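You operate a simulated robot arm through the tools that you are given. There is no shell and no other tool. Be economical: measure what you need, move in short steps, check, and stop when the job is done.

Carry out the task below with a simulated robot arm. There is one attempt and no reset: what you move stays moved.

## Task
Tap both raised lugs home, then stand the bucket in the riveter.
Fine: put the mallet back. Set down upright: mallet, small bucket with raised lugs.

It is judged by the outcome, as a careful person would: the job done as asked, and still so three seconds after it is handed in. It fails if anything else is knocked over, pushed out of place, dropped, spilled or broken.

## Robot
A 7-joint arm with a vacuum gripper on a trunk, on a base that drives. Base frame: it is fixed to the floor where the robot stands at the start and does not move with it; the origin is under the middle of the robot, x ahead of it, y to its left, z up; the surface under the hand at the start is at about z = 0.85. Units: m, degrees, N and s.
With the tool pointing down near the work surface it reaches from about 0.1 to 0.64 m from the robot's upright axis, wherever it stands. Its first joint turns from -115.0 to 115.0 degrees. Places, roughly: first raised lug [0.5, 0.3, 1.1]; riveter nest [0.6, -0.4, 0.9]; second raised lug [0.5, 0.2, 1.1]; small bucket with a bail (21x17x17 cm) [1, 0.6, 0.9]. Payload 2.55 kg.
Tool frame: the origin (TCP) lies in the middle of the cups' lips, and z points out of the cups. The gripper has 1 cup of 0.044 m across, covering 0.044 by 0.044 m (tool x, y); the bellows give 0.02 m. With the vacuum on, a cup seals on a smooth face that it is pressed against (1 to 4 N); it does not hold porous or soft things. The pull reaches 55 N.
Orientation is that of the tool frame in the base frame, as [roll, pitch, yaw] about the fixed x, y, z axes, in that order (R = Rz(yaw) Ry(pitch) Rx(roll)). With the cups facing straight down, the tool's x points along the base's -x, its y along +y and its z along -z.

## Interface
- The arm moves only by the tool servo_tool. Its argument "plan" is a list of rows, each a list of 7 numbers: the shift along the tool's x, y, z in units of 25 mm (1.0 is 25 mm), then the turn, a rotation vector about the tool's x, y, z in units of 6 degrees (1.0 is 6 degrees), then the vacuum: 1 switches it on, 0 off. In form: [[tx, ty, tz, ax, ay, az, vacuum], ...]. A call has 1 to 20 rows; each row shifts and turns the commanded pose from where the row before left it, along the tool's axes as they then stand. A call with a number of a shift or a turn outside -1 to 1 is refused whole. Each row takes 0.2 s and may step no farther than 0.05 m and 8.6 degrees from the row before; otherwise, or with a gripper value out of range, the whole call is refused. Where a pose cannot be reached the arm comes as near as it can. A force on the tool above 80 N (or 10 N above the force at the start of the call, whichever is more), or a blocked arm, ends the call early, and 0.2 s more pass. The pull builds up within a second once a cup has sealed. Time passes only in rows, and 0.2 s behind the last, so rows that do not move give it time. The reply holds the time, the measured pose of the TCP, the force on the tool along the base axes and the pull of the vacuum, in the units named above and with some noise, with the torque about the TCP (base axes, N m) and any sound that the robot's microphone picked up, and new pictures: "views" is both (left out), scene, wrist or none.
- Cameras (640 x 400 px; columns grow to the right, rows downward): "scene" is now at [0.0171, 0.1689, 1.8278]; the picture's right is [-0.12, -0.99, 0.00], its down [-0.84, 0.10, -0.54] and it looks along [0.53, -0.06, -0.84] (base axes); focal length 252 px, centre (320, 200). "wrist" rides on the gripper at [0.081, 0.006, -0.173] in the tool frame; the picture's right is [-0.08, 1.00, 0.00], its down [-0.89, -0.07, -0.45] and it looks along [-0.44, -0.04, 0.90] (tool axes); focal length 256 px, centre (320, 200). There is no depth. A picture from a camera that has moved, and an enlarged one, comes with that camera's place and axes in the base frame and with its lens. The place of the scene camera against the robot may be out by one fixed shift of up to 0.018 m in any direction.
- slide_trunk(by): slides the trunk up (or, below 0, down) by that many m; the arm and the scene camera ride with it, the base frame stays. It gives what a move gives, with no picture.
- base_move(legs): drives the robot by 1 to 6 legs, each [ahead, left, turn to the left] in m, m and degrees, along the robot's own axes; the way and the turn of a leg run together, so that a leg with both is an arc; at most 1.5 m and 180 degrees a leg. The arm and the cameras ride along, it lands a little off, and it stops where it bumps. It gives what a move gives, and a new picture of the scene camera.
- pan_tilt(pan, tilt): turns the head with the scene camera to pan (to the left, within 155 degrees either way) and tilt (down, from -29 to 69), counted from straight ahead of the robot. It gives what a move gives, and a new picture of the scene camera.
- inspect(camera, box): a new picture of the part [left, top, right, bottom] of that camera's present view, enlarged. No time passes.
- job_done(): hands the job in; it is judged then, once.

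Work in short steps. Places have to be worked out from the pictures, the camera data and where the tool is seen: move nearer, look again, correct. Check each grasp and each placing, and mend what went wrong. You have 120 turns and 260 pictures in all, those below and enlarged ones among them. Switch the vacuum off and draw the arm clear of the work before you hand the job in, unless the task says otherwise; then end with one line.

The tools are called after "Request:" as a command line: name --pt "numbers of a row" for each row, then --argument value for the rest, lists and objects as JSON in quotes. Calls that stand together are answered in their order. servo_tool: Moves the arm, as the interface text tells. Its arguments: {"type":"object","properties":{"plan":{"type":"array"},"views":{"type":"string","enum":["both","scene","wrist","none"]}},"required":["plan"]} The other tools are called the same way: slide_trunk (by) slides the trunk up or down; base_move (legs) drives the base; pan_tilt (pan, tilt) turns the head that bears the scene camera; inspect (camera, box) takes an enlarged picture of a part of a camera's view; job_done () hands the job in.

At the start:

```text
time_s: 0.0
ee_pos: [0.469, 0.0333, 1.0]
tool_rot: [-179.9, 0.0, -180.0]
contact_force: [0.8, -0.6, 0.9]
torque: [-0.04, -0.02, 0.04]
pull: 0.1
trunk travel left (down, up): [-0.925, 0.065]
robot x, y, heading: [-0.001, 0.005, -0.1]
head pan, tilt: [-6.7, 57.6]
```

scene: 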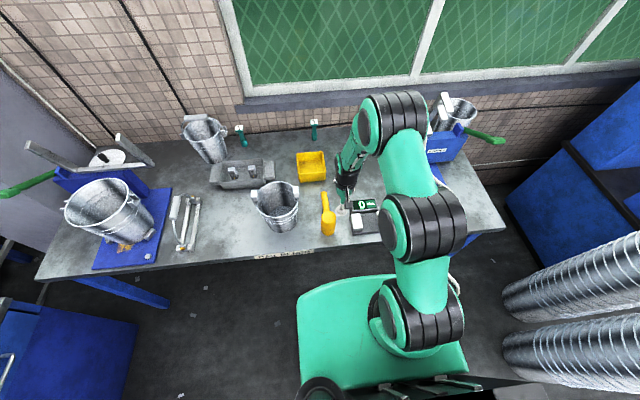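
wrist: 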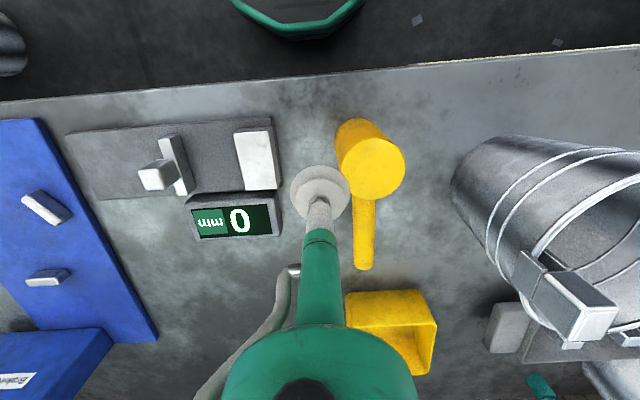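

The scene shows a small bucket with two raised lugs, a yellow mallet lying near the tool, a gauge, and a blue riveter on the right. I look closer at these.

Request:
inspect --camera "scene" --box '[220, 140, 400, 260]'

Request:
inspect --camera "scene" --box '[380, 80, 540, 250]'

Request:
inspect --camera "scene" --box '[0, 90, 220, 290]'

Request:
inspect --camera "wrist" --box '[280, 100, 640, 400]'

Request:
inspect --camera "wrist" --box '[0, 100, 320, 400]'

```text
3.33 times, centred on (310, 200) of scene
camera zoom: at [0.0171, 0.1689, 1.8278], right [-0.12, -0.99, 0.0], down [-0.84, 0.1, -0.54], along [0.53, -0.06, -0.84], focal length 840 px, centre (353, 200)
```

zoom: 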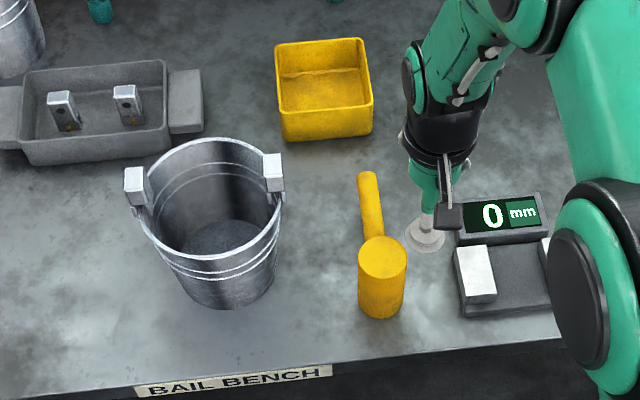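

```text
2.35 times, centred on (460, 165) of scene
camera zoom: at [0.0171, 0.1689, 1.8278], right [-0.12, -0.99, 0.0], down [-0.84, 0.1, -0.54], along [0.53, -0.06, -0.84], focal length 593 px, centre (-9, 282)
```

zoom: 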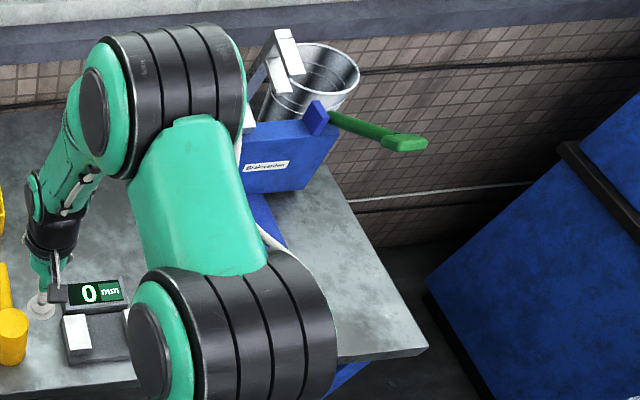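

```text
2.00 times, centred on (110, 190) of scene
camera zoom: at [0.0171, 0.1689, 1.8278], right [-0.12, -0.99, 0.0], down [-0.84, 0.1, -0.54], along [0.53, -0.06, -0.84], focal length 504 px, centre (740, 220)
```

zoom: 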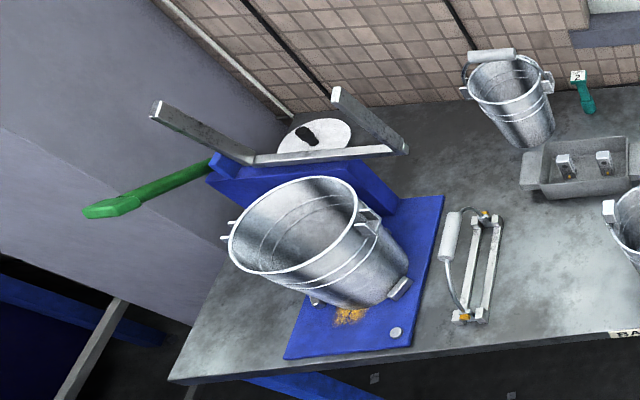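

```text
1.33 times, centred on (460, 250) of wrist
camera zoom: at [0.3887, 0.0393, 1.1718], right [0.08, 1.0, 0.0], down [0.89, -0.07, 0.45], along [0.44, -0.04, -0.9], focal length 341 px, centre (133, 133)
```

zoom: 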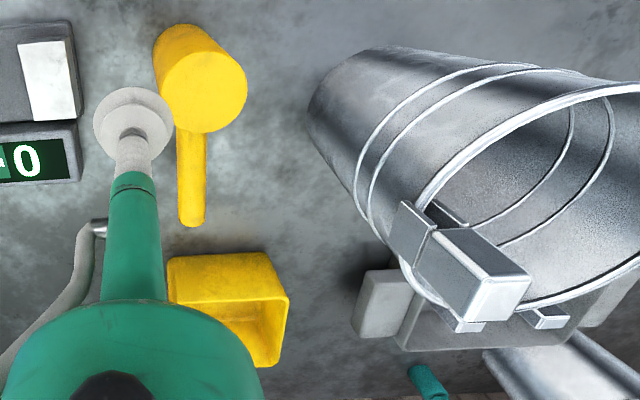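

```text
1.33 times, centred on (160, 250) of wrist
camera zoom: at [0.3887, 0.0393, 1.1718], right [0.08, 1.0, 0.0], down [0.89, -0.07, 0.45], along [0.44, -0.04, -0.9], focal length 341 px, centre (533, 133)
```

zoom: 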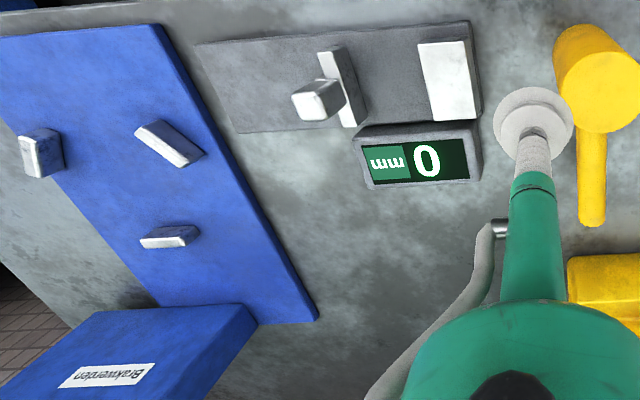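

The mallet stands on its head, with the handle lying away from the robot (+x). I estimate its top at about (0.474, 0.083, 0.94). I shift over it at the same height and look again.

Request:
servo_tool --pt "0 1 0.0 0 0 0 0" --pt "-0.2 1 0 0 0 0 0" --pt "0 0 0 0 0 0 0"

```text
time_s: 0.8
ee_pos: [0.4737, 0.0825, 0.9997]
tool_rot: [-180.0, 0.0, 179.9]
contact_force: [0.6, -0.6, 0.3]
torque: [-0.04, -0.01, -0.01]
pull: 0.0
trunk travel left (down, up): [-0.925, 0.065]
robot x, y, heading: [0.0004, 0.0023, -0.1]
head pan, tilt: [-6.7, 57.6]
camera scene: at [0.017, 0.1682, 1.8278], right [-0.12, -0.99, 0.0], down [-0.84, 0.1, -0.54], along [0.53, -0.06, -0.84], focal length 252 px, centre (320, 200)
camera wrist: at [0.394, 0.0888, 1.1717], right [0.08, 1.0, 0.0], down [0.89, -0.07, 0.45], along [0.44, -0.04, -0.9], focal length 256 px, centre (320, 200)
```

scene: 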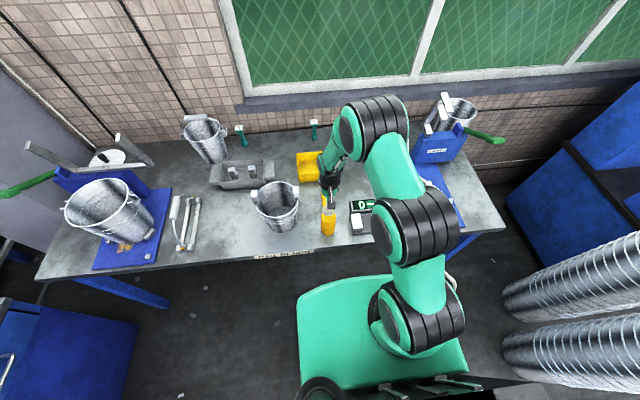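
wrist: 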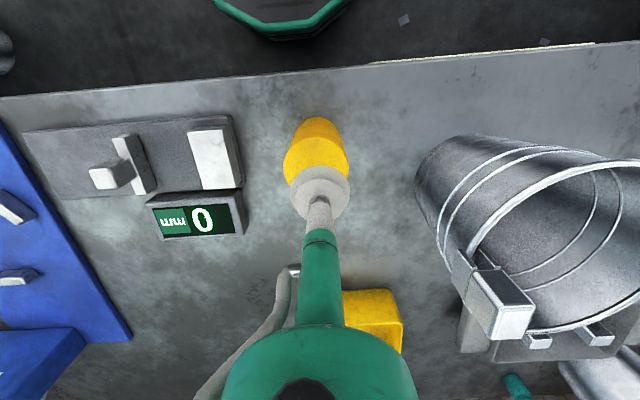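

The head's centre is near (0.470, 0.079). I correct to that and descend to 0.965 for another look.

Request:
servo_tool --pt "0.15 -0.14 0.7 0 0 0 0" --pt "0 0 0.7 0 0 0 0" --pt "0 0 0 0 0 0 0"

Request:
inspect --camera "wrist" --box '[220, 100, 420, 225]'

Request:
inspect --camera "scene" --box '[290, 150, 370, 250]'

```text
time_s: 1.6
ee_pos: [0.4694, 0.0798, 0.9651]
tool_rot: [-180.0, 0.0, 180.0]
contact_force: [-0.1, 0.4, 0.4]
torque: [0.0, 0.01, 0.0]
pull: 0.1
trunk travel left (down, up): [-0.925, 0.065]
robot x, y, heading: [-0.0014, -0.0012, -0.1]
head pan, tilt: [-6.7, 57.6]
camera scene: at [0.0168, 0.1689, 1.8278], right [-0.12, -0.99, 0.0], down [-0.84, 0.1, -0.54], along [0.53, -0.06, -0.84], focal length 252 px, centre (320, 200)
camera wrist: at [0.3902, 0.0857, 1.1372], right [0.08, 1.0, 0.0], down [0.89, -0.07, 0.45], along [0.44, -0.04, -0.9], focal length 256 px, centre (320, 200)
```

scene: 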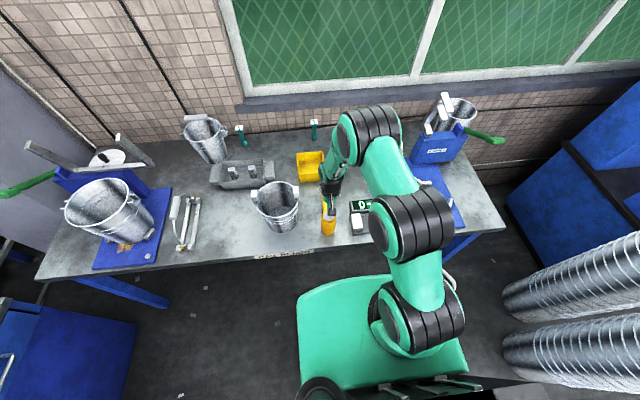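
wrist: 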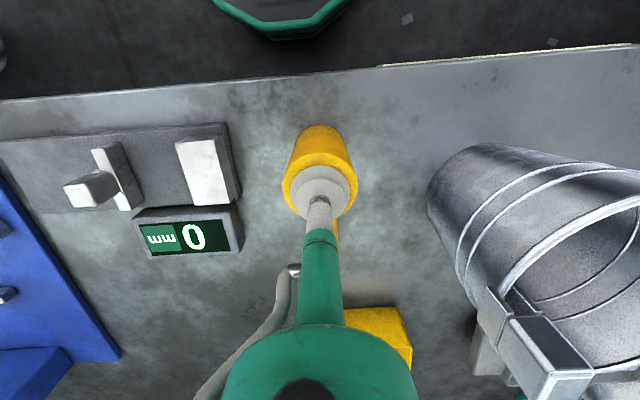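

```text
3.20 times, centred on (320, 162) of wrist
camera zoom: at [0.3902, 0.0857, 1.1372], right [0.08, 1.0, 0.0], down [0.89, -0.07, 0.45], along [0.44, -0.04, -0.9], focal length 819 px, centre (320, 320)
```

zoom: 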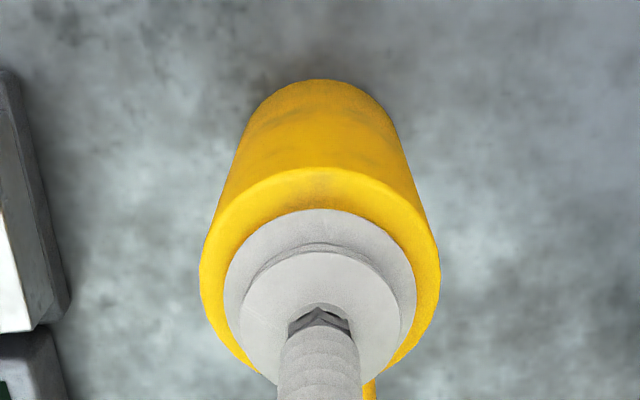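

```text
4.00 times, centred on (330, 200) of scene
camera zoom: at [0.0168, 0.1689, 1.8278], right [-0.12, -0.99, 0.0], down [-0.84, 0.1, -0.54], along [0.53, -0.06, -0.84], focal length 1008 px, centre (280, 200)
```

zoom: 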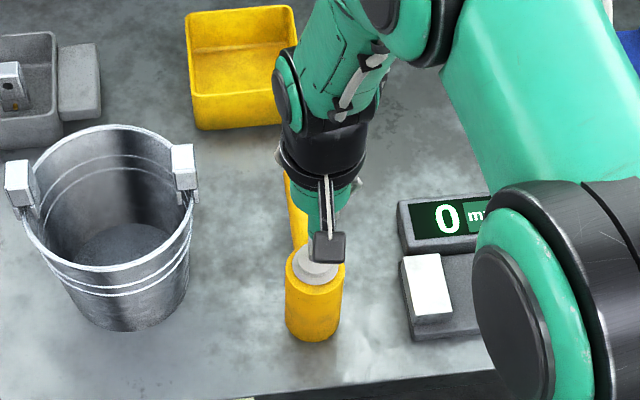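

The cup is centred in y and sits a few mm toward -x. I nudge +x and go down slowly with the vacuum on until contact.

Request:
servo_tool --pt "-0.12 -0.02 0.4 0 0 0 0" --pt "0 0 0.2 0 0 0 1" --pt "0 0 0.2 0 0 0 1" --pt "0 0 0 0 0 0 1" --views "none"

Request:
inspect --camera "wrist" --box '[220, 100, 420, 225]'

```text
time_s: 2.6
ee_pos: [0.4721, 0.0798, 0.9465]
tool_rot: [179.9, 0.4, 180.0]
contact_force: [-6.3, -1.2, 38.6]
torque: [0.0, 0.0, -0.03]
pull: 55.0
trunk travel left (down, up): [-0.925, 0.065]
robot x, y, heading: [0.001, 0.0004, 0.0]
head pan, tilt: [-6.7, 57.6]
```

```text
3.20 times, centred on (320, 162) of wrist
camera zoom: at [0.3905, 0.0851, 1.1192], right [0.08, 1.0, 0.0], down [0.89, -0.07, 0.45], along [0.45, -0.03, -0.89], focal length 819 px, centre (320, 320)
```

zoom: 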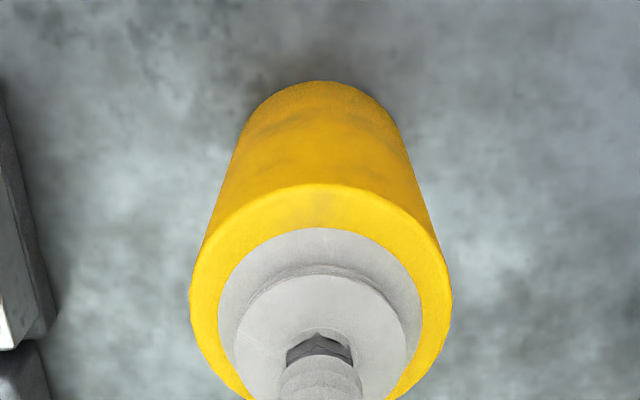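

Sealed with full pull. The mallet stood at TCP (0.472, 0.080, 0.946), which I note for putting it back. I lift it.

Request:
servo_tool --pt "0 0 -0.2 0 0 0 1" --pt "0 0 -0.4 0 0 0 1" --pt "0 0 -1 0 0 0 1" --pt "0 0 -1 0 0 0 1" --pt "0 0 -1 0 0 0 1" --pt "0 0 -1 0 0 0 1" --pt "0 0 -1 0 0 0 1" --pt "0 0 -1 0 0 0 1" --pt "0 0 -1 0 0 0 1" --pt "0 0 -1 0 0 0 1" --pt "0 0 -1 0 0 0 1" --pt "0 0 -1 0 0 0 1" --pt "0 0 -1 0 0 0 1" --pt "0 0 0 0 0 0 1" --pt "0 0 0 0 0 0 1"

Request:
inspect --camera "wrist" --box '[300, 80, 640, 292]'

```text
time_s: 5.8
ee_pos: [0.4744, 0.0791, 1.2307]
tool_rot: [180.0, 0.0, 179.9]
contact_force: [-0.2, 0.7, -3.1]
torque: [0.01, 0.0, 0.0]
pull: 55.1
out of reach, approached as far as the arm can: row 13
trunk travel left (down, up): [-0.925, 0.065]
robot x, y, heading: [-0.0008, 0.003, 0.1]
head pan, tilt: [-6.7, 57.6]
camera scene: at [0.0171, 0.169, 1.8278], right [-0.12, -0.99, 0.0], down [-0.84, 0.1, -0.54], along [0.53, -0.06, -0.84], focal length 252 px, centre (320, 200)
camera wrist: at [0.3938, 0.0853, 1.4022], right [0.08, 1.0, 0.0], down [0.89, -0.07, 0.45], along [0.44, -0.04, -0.9], focal length 256 px, centre (320, 200)
```

scene: 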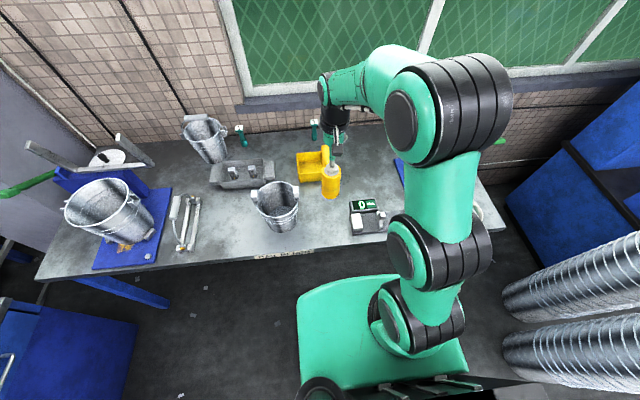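
wrist: 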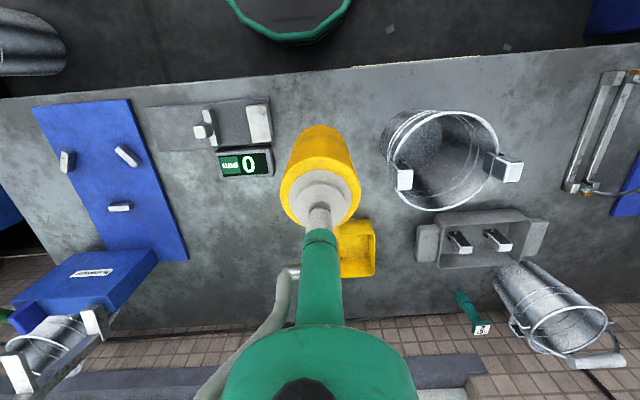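

```text
1.88 times, centred on (470, 186) of wrist
camera zoom: at [0.3938, 0.0853, 1.4022], right [0.08, 1.0, 0.0], down [0.89, -0.07, 0.45], along [0.44, -0.04, -0.9], focal length 482 px, centre (38, 226)
```

zoom: 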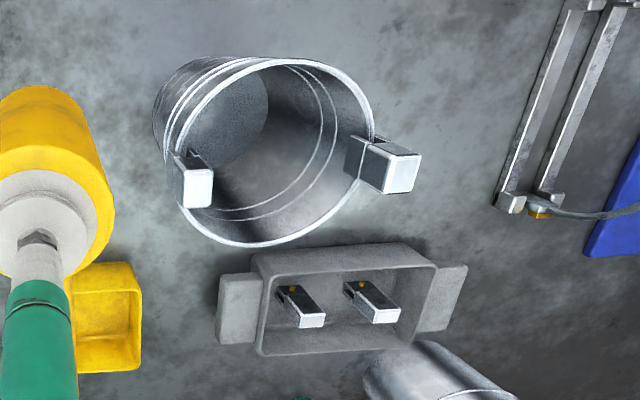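

I triangulate the lug tops at about A (0.542, 0.197, 1.053) and B (0.541, 0.349, 1.055). B is at the reach limit, so I drive the base 0.17 m left. The mallet bottom is at 1.13, clear of everything on the way.

Request:
base_move --legs '[[0, 0.17, 0]]'

Request:
inspect --camera "wrist" --box '[160, 60, 480, 260]'

Request:
inspect --camera "scene" --box '[240, 130, 400, 230]'

```text
time_s: 7.3
ee_pos: [0.4738, 0.2487, 1.23]
tool_rot: [179.9, 0.0, -179.9]
contact_force: [-0.7, 0.0, -3.8]
torque: [0.02, 0.04, 0.05]
pull: 54.4
trunk travel left (down, up): [-0.925, 0.065]
robot x, y, heading: [0.0026, 0.1696, 0.0]
head pan, tilt: [-6.7, 57.6]
camera scene: at [0.0167, 0.3381, 1.8278], right [-0.12, -0.99, 0.0], down [-0.84, 0.1, -0.54], along [0.53, -0.06, -0.84], focal length 252 px, centre (320, 200)
```

scene: 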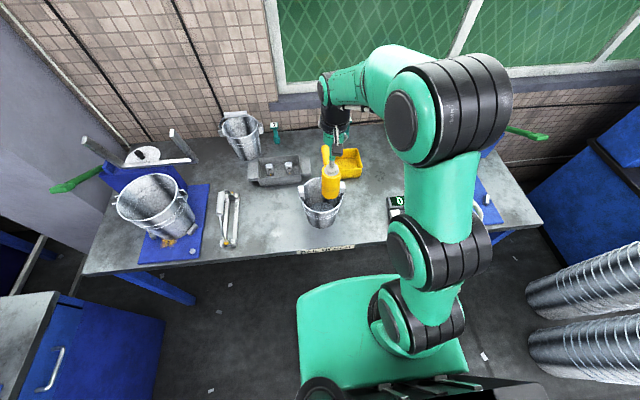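

```text
2.00 times, centred on (320, 160) of wrist
camera zoom: at [0.3937, 0.255, 1.4023], right [0.08, 1.0, 0.0], down [0.89, -0.07, 0.45], along [0.44, -0.03, -0.9], focal length 512 px, centre (320, 280)
```

zoom: 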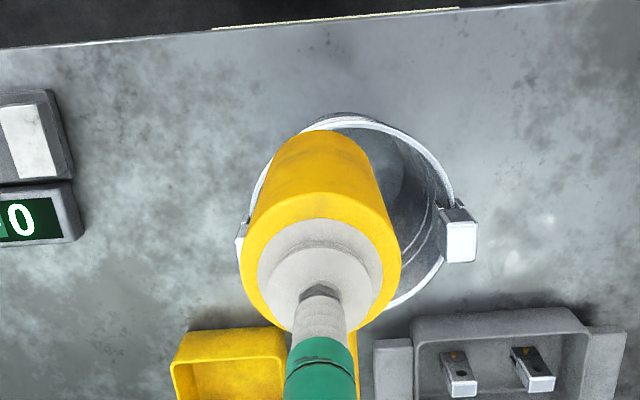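

```text
4.00 times, centred on (320, 180) of scene
camera zoom: at [0.0167, 0.3381, 1.8278], right [-0.12, -0.99, 0.0], down [-0.84, 0.1, -0.54], along [0.53, -0.06, -0.84], focal length 1008 px, centre (320, 280)
```

zoom: 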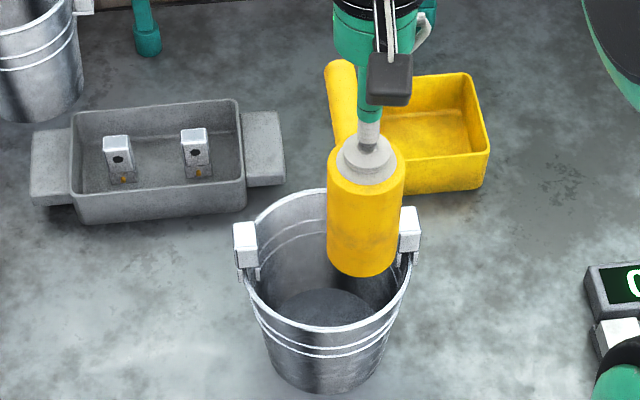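

Lug B is confirmed at about (0.541, 0.347). I move over it with the mallet bottom at about 1.09, then look.

Request:
servo_tool --pt "-0.7 1 0.4 0 0 0 1" --pt "-0.7 1 0.4 0 0 0 1" --pt "-0.7 1 0.4 0 0 0 1" --pt "-0.6 0.94 0.4 0 0 0 1" --pt "0 0 0 0 0 0 1" --pt "0 0 0 0 0 0 1"

Request:
inspect --camera "wrist" --box '[160, 60, 480, 260]'

Request:
inspect --camera "scene" --box '[240, 130, 400, 230]'

```text
time_s: 8.7
ee_pos: [0.5293, 0.3448, 1.1768]
tool_rot: [180.0, 0.0, -179.9]
contact_force: [1.1, -0.2, -4.4]
torque: [0.01, 0.05, 0.02]
pull: 54.5
out of reach, approached as far as the arm can: row 2, 3, 4
trunk travel left (down, up): [-0.925, 0.065]
robot x, y, heading: [0.0009, 0.1694, 0.2]
head pan, tilt: [-6.7, 57.6]
camera scene: at [0.0172, 0.3384, 1.8277], right [-0.12, -0.99, 0.0], down [-0.84, 0.1, -0.54], along [0.53, -0.06, -0.84], focal length 252 px, centre (320, 200)
camera wrist: at [0.4487, 0.3511, 1.3479], right [0.08, 1.0, 0.0], down [0.89, -0.07, 0.45], along [0.44, -0.03, -0.9], focal length 256 px, centre (320, 200)
```

scene: 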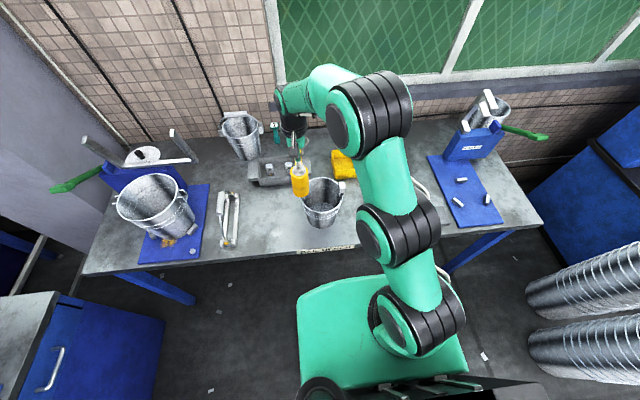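
wrist: 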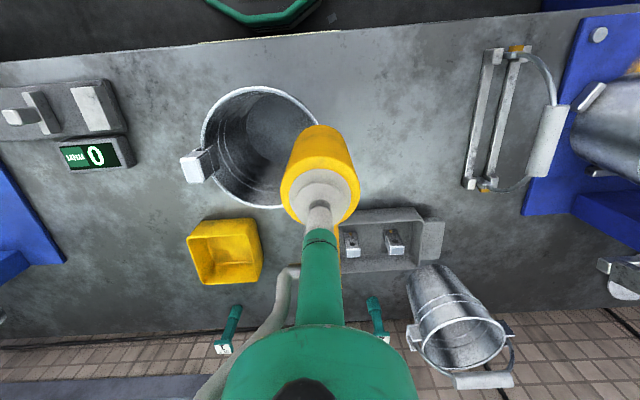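

```text
2.00 times, centred on (320, 160) of wrist
camera zoom: at [0.4487, 0.3511, 1.3479], right [0.08, 1.0, 0.0], down [0.89, -0.07, 0.45], along [0.44, -0.03, -0.9], focal length 512 px, centre (320, 280)
```

zoom: 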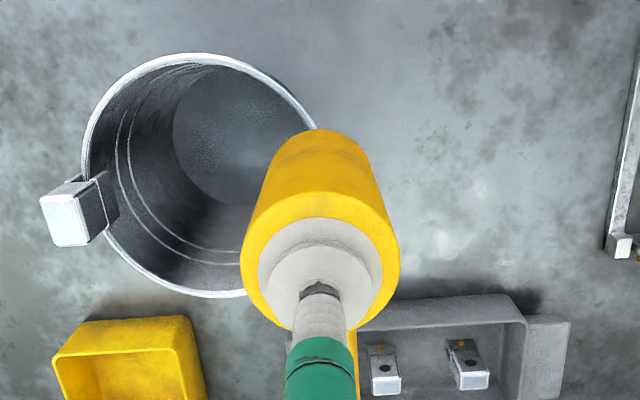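

```text
4.00 times, centred on (320, 180) of scene
camera zoom: at [0.0172, 0.3384, 1.8277], right [-0.12, -0.99, 0.0], down [-0.84, 0.1, -0.54], along [0.53, -0.06, -0.84], focal length 1008 px, centre (320, 280)
```

zoom: 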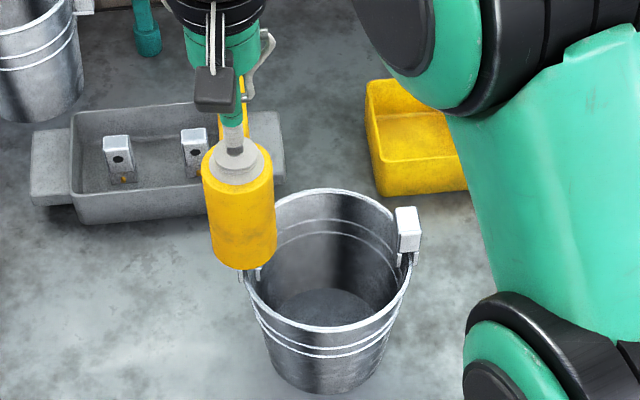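

The reach limit stopped x at 0.529. I slide the trunk up 0.06 m to gain reach at this height.

Request:
slide_trunk --by 0.06

Request:
servo_tool --pt "-0.1 0.05 0.6 0 0 0 1" --pt "-0.1 0 0.7 0 0 0 1" --pt "-0.2 0 0.7 0 0 0 1" --pt "0 0 0.4 0 0 0 1" --pt "0 0 0 0 0 0 1"

Request:
inspect --camera "scene" --box '[240, 130, 400, 230]'

```text
time_s: 9.7
ee_pos: [0.5289, 0.3447, 1.2359]
tool_rot: [180.0, 0.0, -179.8]
contact_force: [-0.7, -0.1, -3.6]
torque: [-0.02, 0.04, -0.01]
pull: 55.1
trunk travel left (down, up): [-0.985, 0.005]
robot x, y, heading: [0.0014, 0.1691, 0.1]
head pan, tilt: [-6.7, 57.6]
```

```text
time_s: 10.9
ee_pos: [0.5384, 0.3454, 1.1765]
tool_rot: [180.0, 0.1, -179.8]
contact_force: [-0.1, -0.2, -3.2]
torque: [0.01, 0.04, -0.01]
pull: 54.9
trunk travel left (down, up): [-0.985, 0.005]
robot x, y, heading: [0.0004, 0.1695, 0.1]
head pan, tilt: [-6.7, 57.6]
camera scene: at [0.0167, 0.3381, 1.8878], right [-0.12, -0.99, 0.0], down [-0.84, 0.1, -0.54], along [0.53, -0.06, -0.84], focal length 252 px, centre (320, 200)
camera wrist: at [0.4583, 0.3517, 1.3483], right [0.08, 1.0, 0.0], down [0.89, -0.07, 0.45], along [0.44, -0.03, -0.9], focal length 256 px, centre (320, 200)
```

scene: 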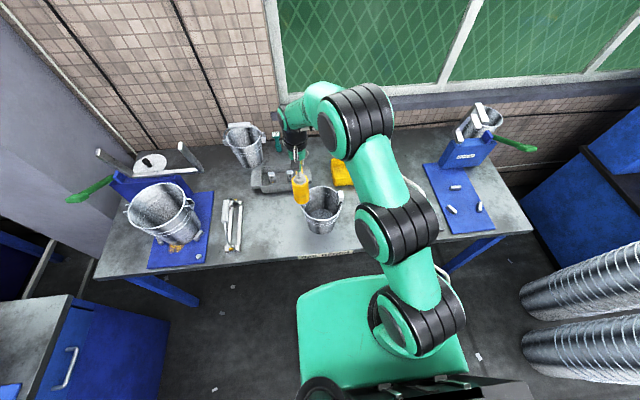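
wrist: 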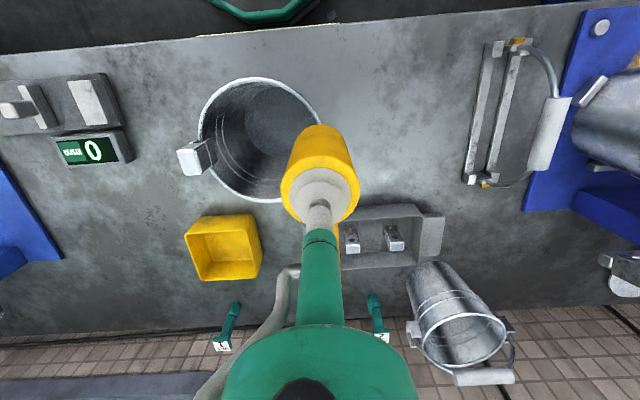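

```text
4.00 times, centred on (320, 180) of scene
camera zoom: at [0.0167, 0.3381, 1.8878], right [-0.12, -0.99, 0.0], down [-0.84, 0.1, -0.54], along [0.53, -0.06, -0.84], focal length 1008 px, centre (320, 280)
```

zoom: 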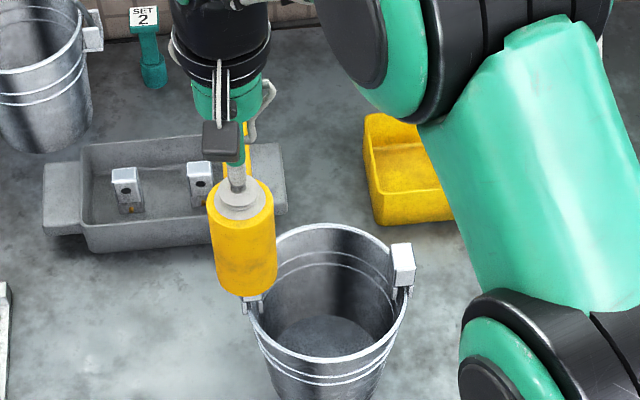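

The mallet's bottom is about 2 cm above lug B. I lower it in small steps to find contact.

Request:
servo_tool --pt "0 0 0.3 0 0 0 1" --pt "0 0 0.3 0 0 0 1" --pt "0 0 0.2 0 0 0 1" --views "none"

Request:
inspect --camera "scene" --box '[260, 160, 360, 240]'

```text
time_s: 11.7
ee_pos: [0.5391, 0.346, 1.1642]
tool_rot: [179.7, 1.0, -179.9]
contact_force: [-3.6, 2.3, 41.9]
torque: [-0.12, 0.27, -0.01]
pull: 55.5
trunk travel left (down, up): [-0.985, 0.005]
robot x, y, heading: [-0.0019, 0.1681, 0.2]
head pan, tilt: [-6.7, 57.6]
```

```text
5.00 times, centred on (310, 200) of scene
camera zoom: at [0.0091, 0.3365, 1.8885], right [-0.12, -0.99, 0.0], down [-0.84, 0.1, -0.54], along [0.54, -0.06, -0.84], focal length 1260 px, centre (370, 200)
```

zoom: 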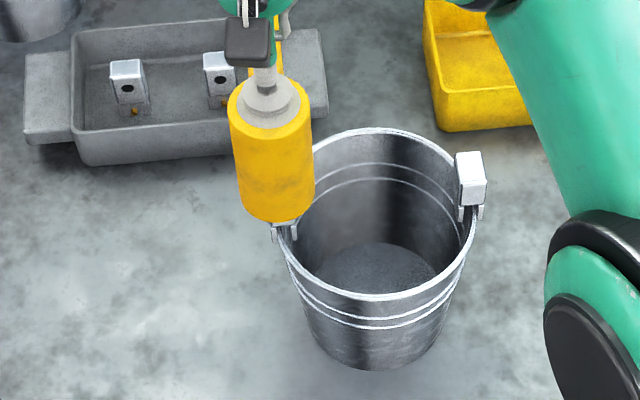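

Contact with lug B is at TCP z of about 1.166, and 42 N of steady push did not move it. I raise the mallet 6 cm and give a proper short tap.

Request:
servo_tool --pt "0 0 -1 0 0 0 1" --pt "0 0 -1 0 0 0 1" --pt "0 0 -0.4 0 0 0 1" --pt "0 0 0 0 0 0 1" --pt "0 0 0.4 0 0 0 1" --pt "0 0 1 0 0 0 1" --pt "0 0 1 0 0 0 1" --pt "0 0 -1 0 0 0 1" --pt "0 0 -1 0 0 0 1" --pt "0 0 0 0 0 0 1" --views "none"

Request:
inspect --camera "scene" --box '[260, 160, 360, 240]'

```text
time_s: 13.9
ee_pos: [0.5384, 0.3466, 1.2054]
tool_rot: [-179.9, -0.1, -179.8]
contact_force: [0.5, 0.0, -4.1]
torque: [-0.02, 0.04, -0.02]
pull: 54.5
trunk travel left (down, up): [-0.985, 0.005]
robot x, y, heading: [-0.0003, 0.1654, 0.3]
head pan, tilt: [-6.7, 57.6]
```

```text
5.00 times, centred on (310, 200) of scene
camera zoom: at [0.0175, 0.3383, 1.8877], right [-0.12, -0.99, 0.0], down [-0.84, 0.1, -0.54], along [0.53, -0.06, -0.84], focal length 1260 px, centre (370, 200)
```

zoom: 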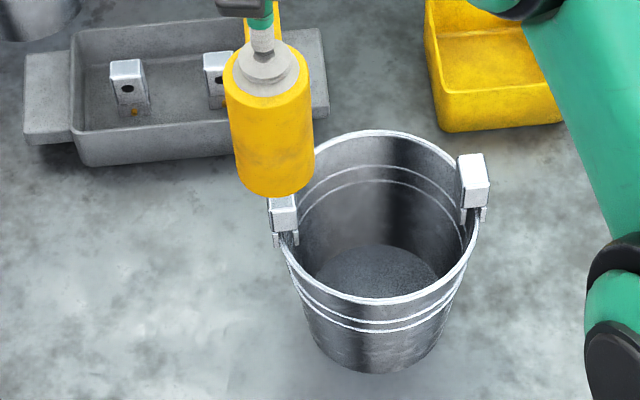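

No clear change. I tap a little deeper, aiming 2.5 cm below contact with an immediate retreat.

Request:
servo_tool --pt "0 0 -0.4 0 0 0 1" --pt "0 0 0.4 0 0 0 1" --pt "0 0 1 0 0 0 1" --pt "0 0 1 0 0 0 1" --pt "0 0 0.6 0 0 0 1" --pt "0 0 -0.6 0 0 0 1" --pt "0 0 -1 0 0 0 1" --pt "0 0 -1 0 0 0 1" --pt "0 0 0 0 0 0 1" --views "none"

Request:
inspect --camera "scene" --box '[260, 160, 360, 240]'

```text
time_s: 15.9
ee_pos: [0.5391, 0.3459, 1.2049]
tool_rot: [-179.9, -0.2, -179.9]
contact_force: [0.3, -0.1, -3.5]
torque: [-0.02, 0.06, 0.0]
pull: 55.6
trunk travel left (down, up): [-0.985, 0.005]
robot x, y, heading: [-0.0002, 0.1716, 0.2]
head pan, tilt: [-6.7, 57.6]
```

```text
5.00 times, centred on (310, 200) of scene
camera zoom: at [0.0184, 0.3388, 1.8876], right [-0.12, -0.99, 0.0], down [-0.84, 0.1, -0.54], along [0.53, -0.06, -0.84], focal length 1260 px, centre (370, 200)
```

zoom: 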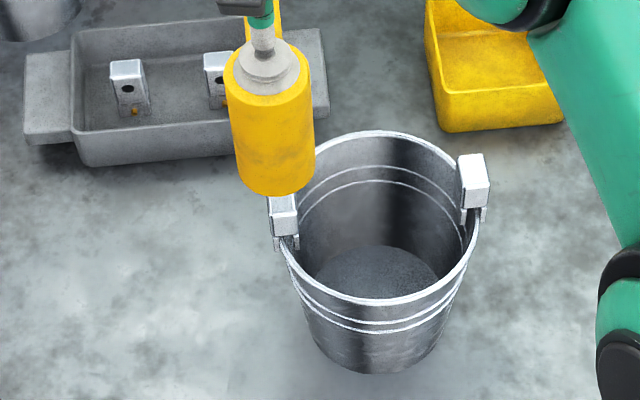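

I zoom tightly on both lugs to see how they sit.

Request:
inspect --camera "scene" --box '[306, 190, 346, 215]'

Request:
inspect --camera "scene" --box '[280, 190, 320, 215]'

```text
16.00 times, centred on (326, 202) of scene
camera zoom: at [0.0184, 0.3388, 1.8876], right [-0.12, -0.99, 0.0], down [-0.84, 0.1, -0.54], along [0.53, -0.06, -0.84], focal length 4031 px, centre (224, 160)
```

zoom: 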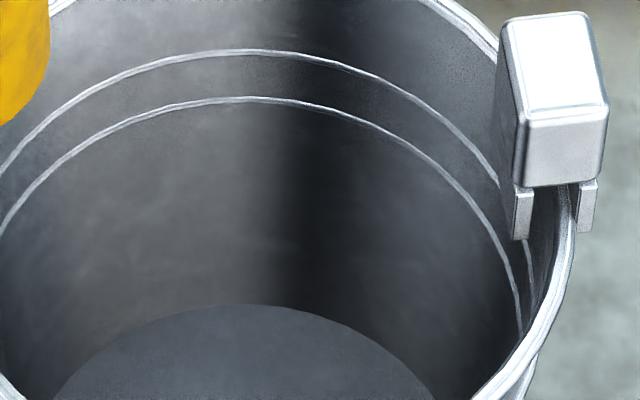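

```text
16.00 times, centred on (300, 202) of scene
camera zoom: at [0.0184, 0.3388, 1.8876], right [-0.12, -0.99, 0.0], down [-0.84, 0.1, -0.54], along [0.53, -0.06, -0.84], focal length 4031 px, centre (640, 160)
```

zoom: 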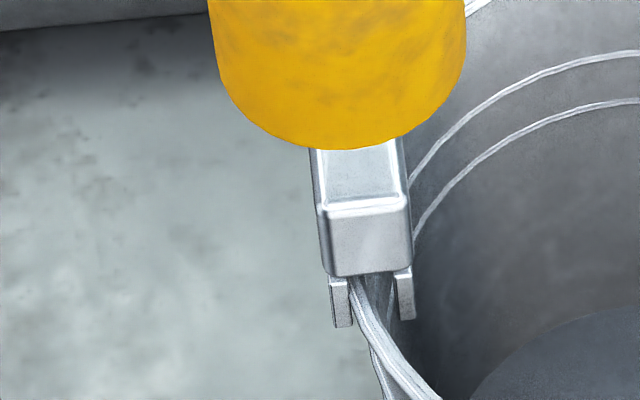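

I measure the contact height again by lowering to the same commanded height (1.1565) as before.

Request:
servo_tool --pt "0 0 1 0 0 0 1" --pt "0 0 0.6 0 0 0 1" --pt "0 0 0.4 0 0 0 1" --pt "0 0 0 0 0 0 1" --views "none"

Request:
inspect --camera "scene" --box '[280, 190, 320, 215]'

```text
time_s: 16.9
ee_pos: [0.5389, 0.3464, 1.1582]
tool_rot: [179.9, 0.3, -179.9]
contact_force: [-1.9, -0.3, 7.5]
torque: [-0.04, 0.04, 0.0]
pull: 54.7
trunk travel left (down, up): [-0.985, 0.005]
robot x, y, heading: [-0.0014, 0.1692, 0.1]
head pan, tilt: [-6.7, 57.6]
```

```text
16.00 times, centred on (300, 202) of scene
camera zoom: at [0.0151, 0.3377, 1.888], right [-0.12, -0.99, 0.0], down [-0.84, 0.1, -0.54], along [0.53, -0.06, -0.84], focal length 4031 px, centre (640, 160)
```

zoom: 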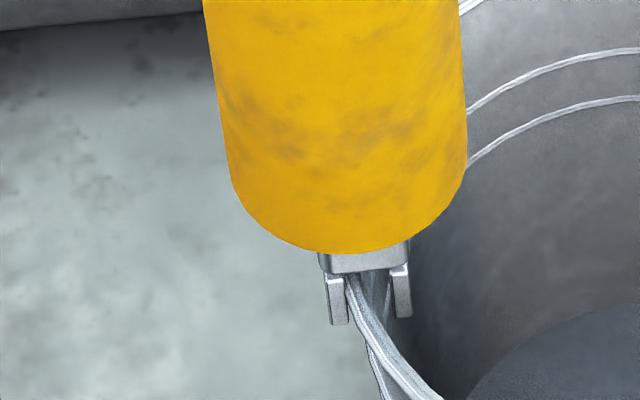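

The lug has sunk about 6 mm, since the same height now gives only 7.5 N. I tap again to the same depth and re-measure.

Request:
servo_tool --pt "0 0 -1 0 0 0 1" --pt "0 0 -1 0 0 0 1" --pt "0 0 0 0 0 0 1" --pt "0 0 1 0 0 0 1" --pt "0 0 1 0 0 0 1" --pt "0 0 0.8 0 0 0 1" --pt "0 0 -0.8 0 0 0 1" --pt "0 0 -1 0 0 0 1" --pt "0 0 0 0 0 0 1" --pt "0 0 1 0 0 0 1" --pt "0 0 0 0 0 0 1" --pt "0 0 0 0 0 0 1" --views "none"

Request:
inspect --camera "scene" --box '[280, 190, 320, 215]'

```text
time_s: 19.5
ee_pos: [0.5383, 0.3449, 1.155]
tool_rot: [-179.9, 0.0, -180.0]
contact_force: [-0.4, 0.5, -1.4]
torque: [0.02, 0.17, -0.04]
pull: 55.0
trunk travel left (down, up): [-0.985, 0.005]
robot x, y, heading: [-0.0012, 0.169, 0.0]
head pan, tilt: [-6.7, 57.6]
```

```text
16.00 times, centred on (300, 202) of scene
camera zoom: at [0.0169, 0.3381, 1.8878], right [-0.12, -0.99, 0.0], down [-0.84, 0.1, -0.54], along [0.53, -0.06, -0.84], focal length 4031 px, centre (640, 160)
```

zoom: 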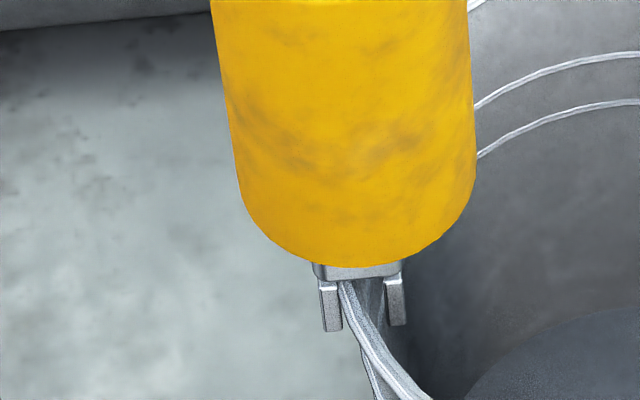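

It keeps sinking, with almost no contact now at 1.155. I give two more taps and re-measure a bit lower.

Request:
servo_tool --pt "0 0 -1 0 0 0 1" --pt "0 0 -1 0 0 0 1" --pt "0 0 1 0 0 0 1" --pt "0 0 1 0 0 0 1" --pt "0 0 1 0 0 0 1" --pt "0 0 -1 0 0 0 1" --pt "0 0 -1 0 0 0 1" --pt "0 0 -1 0 0 0 1" --pt "0 0 1 0 0 0 1" --pt "0 0 1 0 0 0 1" --pt "0 0 1 0 0 0 1" --pt "0 0 -1 0 0 0 1" --pt "0 0 -1 0 0 0 1" --pt "0 0 0 0 0 0 1" --pt "0 0 0.8 0 0 0 1" --pt "0 0 0.4 0 0 0 1" --pt "0 0 0 0 0 0 1" --pt "0 0 0 0 0 0 1" --views "none"

Request:
inspect --camera "scene" --box '[280, 190, 320, 215]'

```text
time_s: 23.3
ee_pos: [0.5373, 0.3451, 1.1515]
tool_rot: [180.0, 0.0, -179.9]
contact_force: [-0.3, -0.1, -1.3]
torque: [-0.02, 0.1, 0.01]
pull: 55.3
trunk travel left (down, up): [-0.985, 0.005]
robot x, y, heading: [-0.0008, 0.17, 0.2]
head pan, tilt: [-6.7, 57.6]
```

```text
16.00 times, centred on (300, 202) of scene
camera zoom: at [0.016, 0.338, 1.8878], right [-0.12, -0.99, 0.0], down [-0.84, 0.1, -0.54], along [0.53, -0.06, -0.84], focal length 4031 px, centre (640, 160)
```

zoom: 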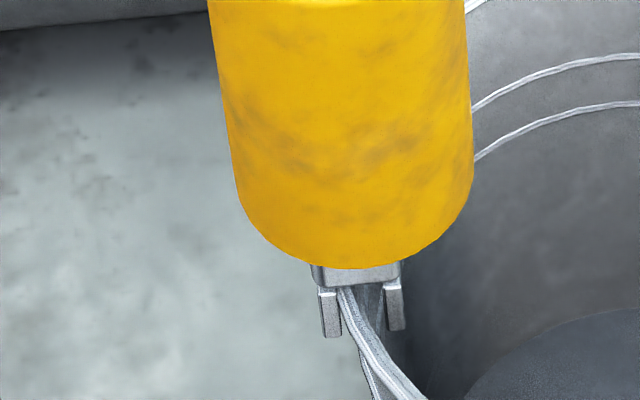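

Still sinking about 2 mm per tap. I continue with three taps to 25 mm below contact.

Request:
servo_tool --pt "0 0 -1 0 0 0 1" --pt "0 0 -1 0 0 0 1" --pt "0 0 1 0 0 0 1" --pt "0 0 1 0 0 0 1" --pt "0 0 1 0 0 0 1" --pt "0 0 -1 0 0 0 1" --pt "0 0 -1 0 0 0 1" --pt "0 0 -1 0 0 0 1" --pt "0 0 1 0 0 0 1" --pt "0 0 1 0 0 0 1" --pt "0 0 1 0 0 0 1" --pt "0 0 -1 0 0 0 1" --pt "0 0 -1 0 0 0 1" --pt "0 0 0 0 0 0 1" --pt "0 0 1 0 0 0 1" --pt "0 0 0.2 0 0 0 1" --pt "0 0 0 0 0 0 1" --pt "0 0 0 0 0 0 1" --views "none"

Request:
inspect --camera "scene" --box '[280, 190, 320, 215]'

```text
time_s: 27.1
ee_pos: [0.5384, 0.347, 1.1463]
tool_rot: [-180.0, 0.2, -179.9]
contact_force: [-1.1, 0.9, 4.5]
torque: [0.05, 0.05, 0.04]
pull: 55.2
trunk travel left (down, up): [-0.985, 0.005]
robot x, y, heading: [-0.0001, 0.168, 0.0]
head pan, tilt: [-6.7, 57.6]
```

```text
16.00 times, centred on (300, 202) of scene
camera zoom: at [0.0148, 0.3377, 1.8879], right [-0.12, -0.99, 0.0], down [-0.84, 0.1, -0.54], along [0.53, -0.06, -0.84], focal length 4031 px, centre (640, 160)
```

zoom: 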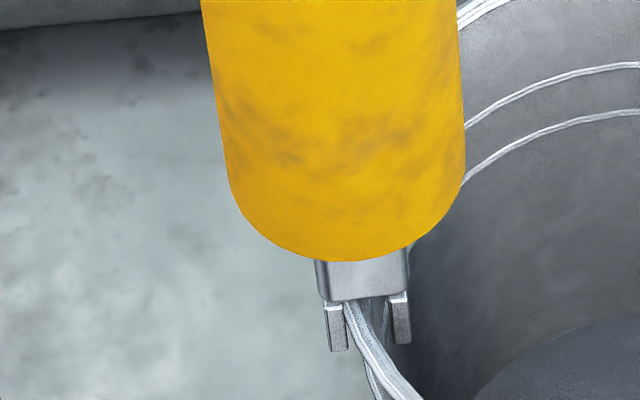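

Contact is now at about 1.147. I continue with the same pattern.

Request:
servo_tool --pt "0 0 -1 0 0 0 1" --pt "0 0 -1 0 0 0 1" --pt "0 0 1 0 0 0 1" --pt "0 0 1 0 0 0 1" --pt "0 0 1 0 0 0 1" --pt "0 0 -1 0 0 0 1" --pt "0 0 -1 0 0 0 1" --pt "0 0 -1 0 0 0 1" --pt "0 0 1 0 0 0 1" --pt "0 0 1 0 0 0 1" --pt "0 0 1 0 0 0 1" --pt "0 0 -1 0 0 0 1" --pt "0 0 -1 0 0 0 1" --pt "0 0 0 0 0 0 1" --pt "0 0 1 0 0 0 1" --pt "0 0 0.2 0 0 0 1" --pt "0 0 0 0 0 0 1" --pt "0 0 0 0 0 0 1" --views "none"

Request:
inspect --camera "scene" --box '[280, 190, 320, 215]'

```text
time_s: 30.9
ee_pos: [0.5394, 0.3466, 1.1431]
tool_rot: [179.9, 0.3, -179.9]
contact_force: [-1.0, 0.6, 10.4]
torque: [-0.11, 0.06, 0.01]
pull: 54.6
trunk travel left (down, up): [-0.985, 0.005]
robot x, y, heading: [0.002, 0.1705, 0.2]
head pan, tilt: [-6.7, 57.6]
```

```text
16.00 times, centred on (300, 202) of scene
camera zoom: at [0.014, 0.3374, 1.8879], right [-0.12, -0.99, 0.0], down [-0.84, 0.1, -0.54], along [0.53, -0.06, -0.84], focal length 4031 px, centre (640, 160)
```

zoom: 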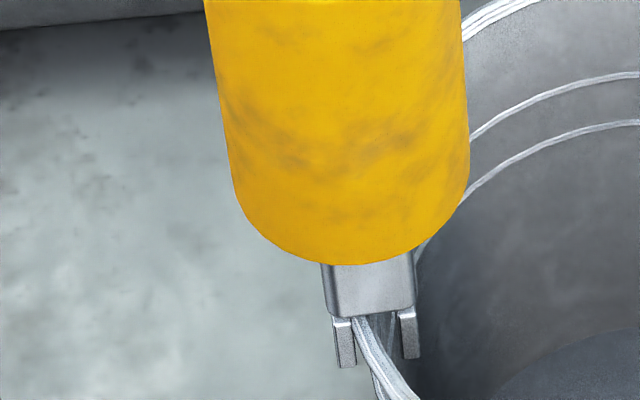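

The bucket rim's bead seems to have shifted in the image too. I check whether the bucket is sliding or tilting.

Request:
servo_tool --pt "0 0 -1 0 0 0 1" --pt "0 0 -1 0 0 0 1" --pt "0 0 0 0 0 0 1" --pt "0 0 0 0 0 0 1"

Request:
inspect --camera "scene" --box '[260, 160, 360, 240]'

Request:
inspect --camera "wrist" --box '[160, 60, 480, 260]'

```text
time_s: 31.9
ee_pos: [0.5388, 0.3458, 1.1924]
tool_rot: [180.0, 0.0, -179.9]
contact_force: [-0.2, -0.2, -3.5]
torque: [0.0, 0.09, -0.02]
pull: 55.2
trunk travel left (down, up): [-0.985, 0.005]
robot x, y, heading: [-0.0004, 0.1729, 0.3]
head pan, tilt: [-6.7, 57.6]
camera scene: at [0.0162, 0.338, 1.8878], right [-0.12, -0.99, 0.0], down [-0.84, 0.1, -0.54], along [0.53, -0.06, -0.84], focal length 252 px, centre (320, 200)
camera wrist: at [0.4584, 0.3514, 1.3634], right [0.08, 1.0, 0.0], down [0.89, -0.07, 0.45], along [0.44, -0.03, -0.9], focal length 256 px, centre (320, 200)
```

scene: 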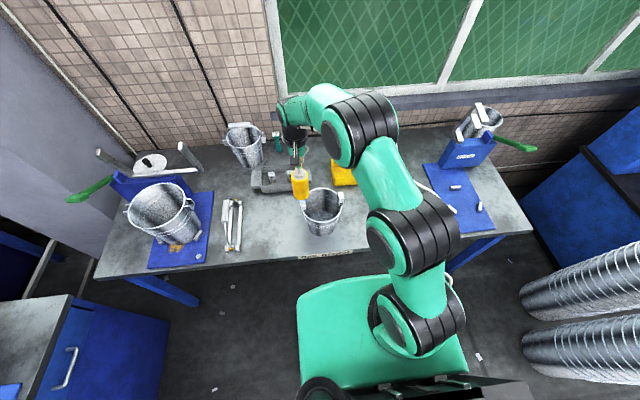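
wrist: 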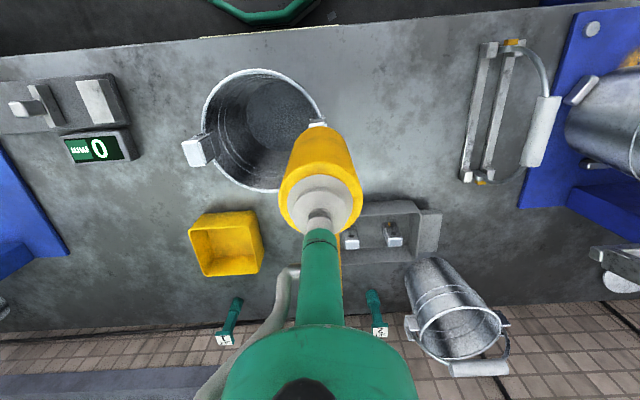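

```text
5.00 times, centred on (310, 200) of scene
camera zoom: at [0.0162, 0.338, 1.8878], right [-0.12, -0.99, 0.0], down [-0.84, 0.1, -0.54], along [0.53, -0.06, -0.84], focal length 1260 px, centre (370, 200)
```

zoom: 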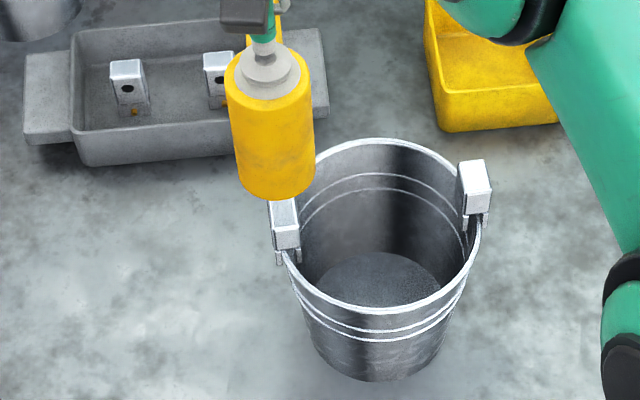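

```text
2.00 times, centred on (320, 160) of wrist
camera zoom: at [0.4584, 0.3514, 1.3634], right [0.08, 1.0, 0.0], down [0.89, -0.07, 0.45], along [0.44, -0.03, -0.9], focal length 512 px, centre (320, 280)
```

zoom: 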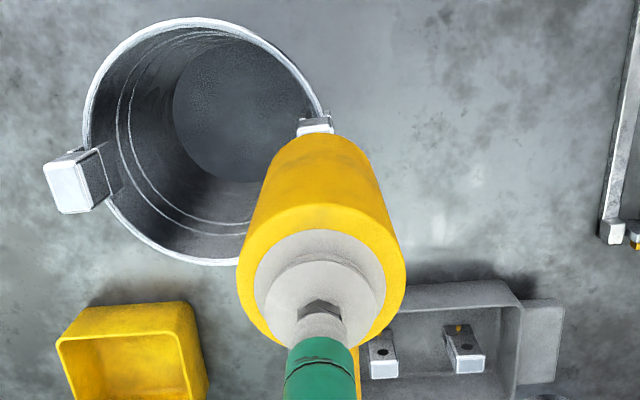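

The bucket slid about 9 mm toward the robot. I zoom in on lug B's state and compare it to A.

Request:
inspect --camera "scene" --box '[285, 190, 325, 215]'

Request:
inspect --camera "scene" --box '[320, 186, 360, 211]'

```text
16.00 times, centred on (305, 202) of scene
camera zoom: at [0.0162, 0.338, 1.8878], right [-0.12, -0.99, 0.0], down [-0.84, 0.1, -0.54], along [0.53, -0.06, -0.84], focal length 4031 px, centre (560, 160)
```

zoom: 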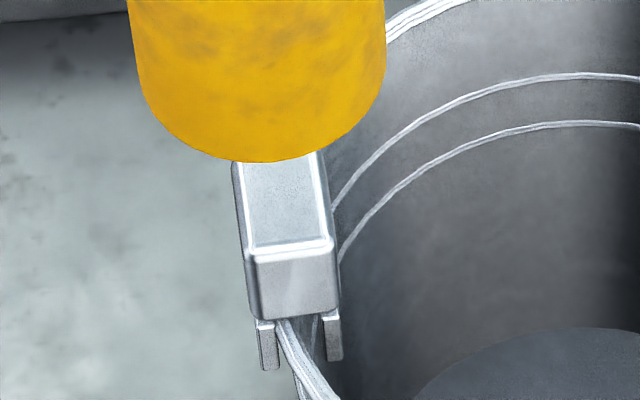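

```text
16.00 times, centred on (340, 198) of scene
camera zoom: at [0.0162, 0.338, 1.8878], right [-0.12, -0.99, 0.0], down [-0.84, 0.1, -0.54], along [0.53, -0.06, -0.84], focal length 4031 px, centre (0, 224)
```

zoom: 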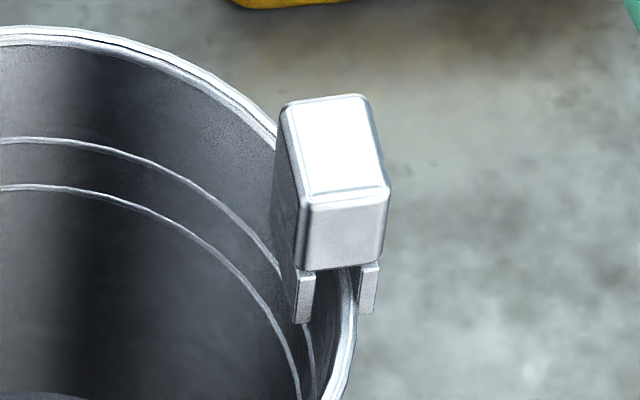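

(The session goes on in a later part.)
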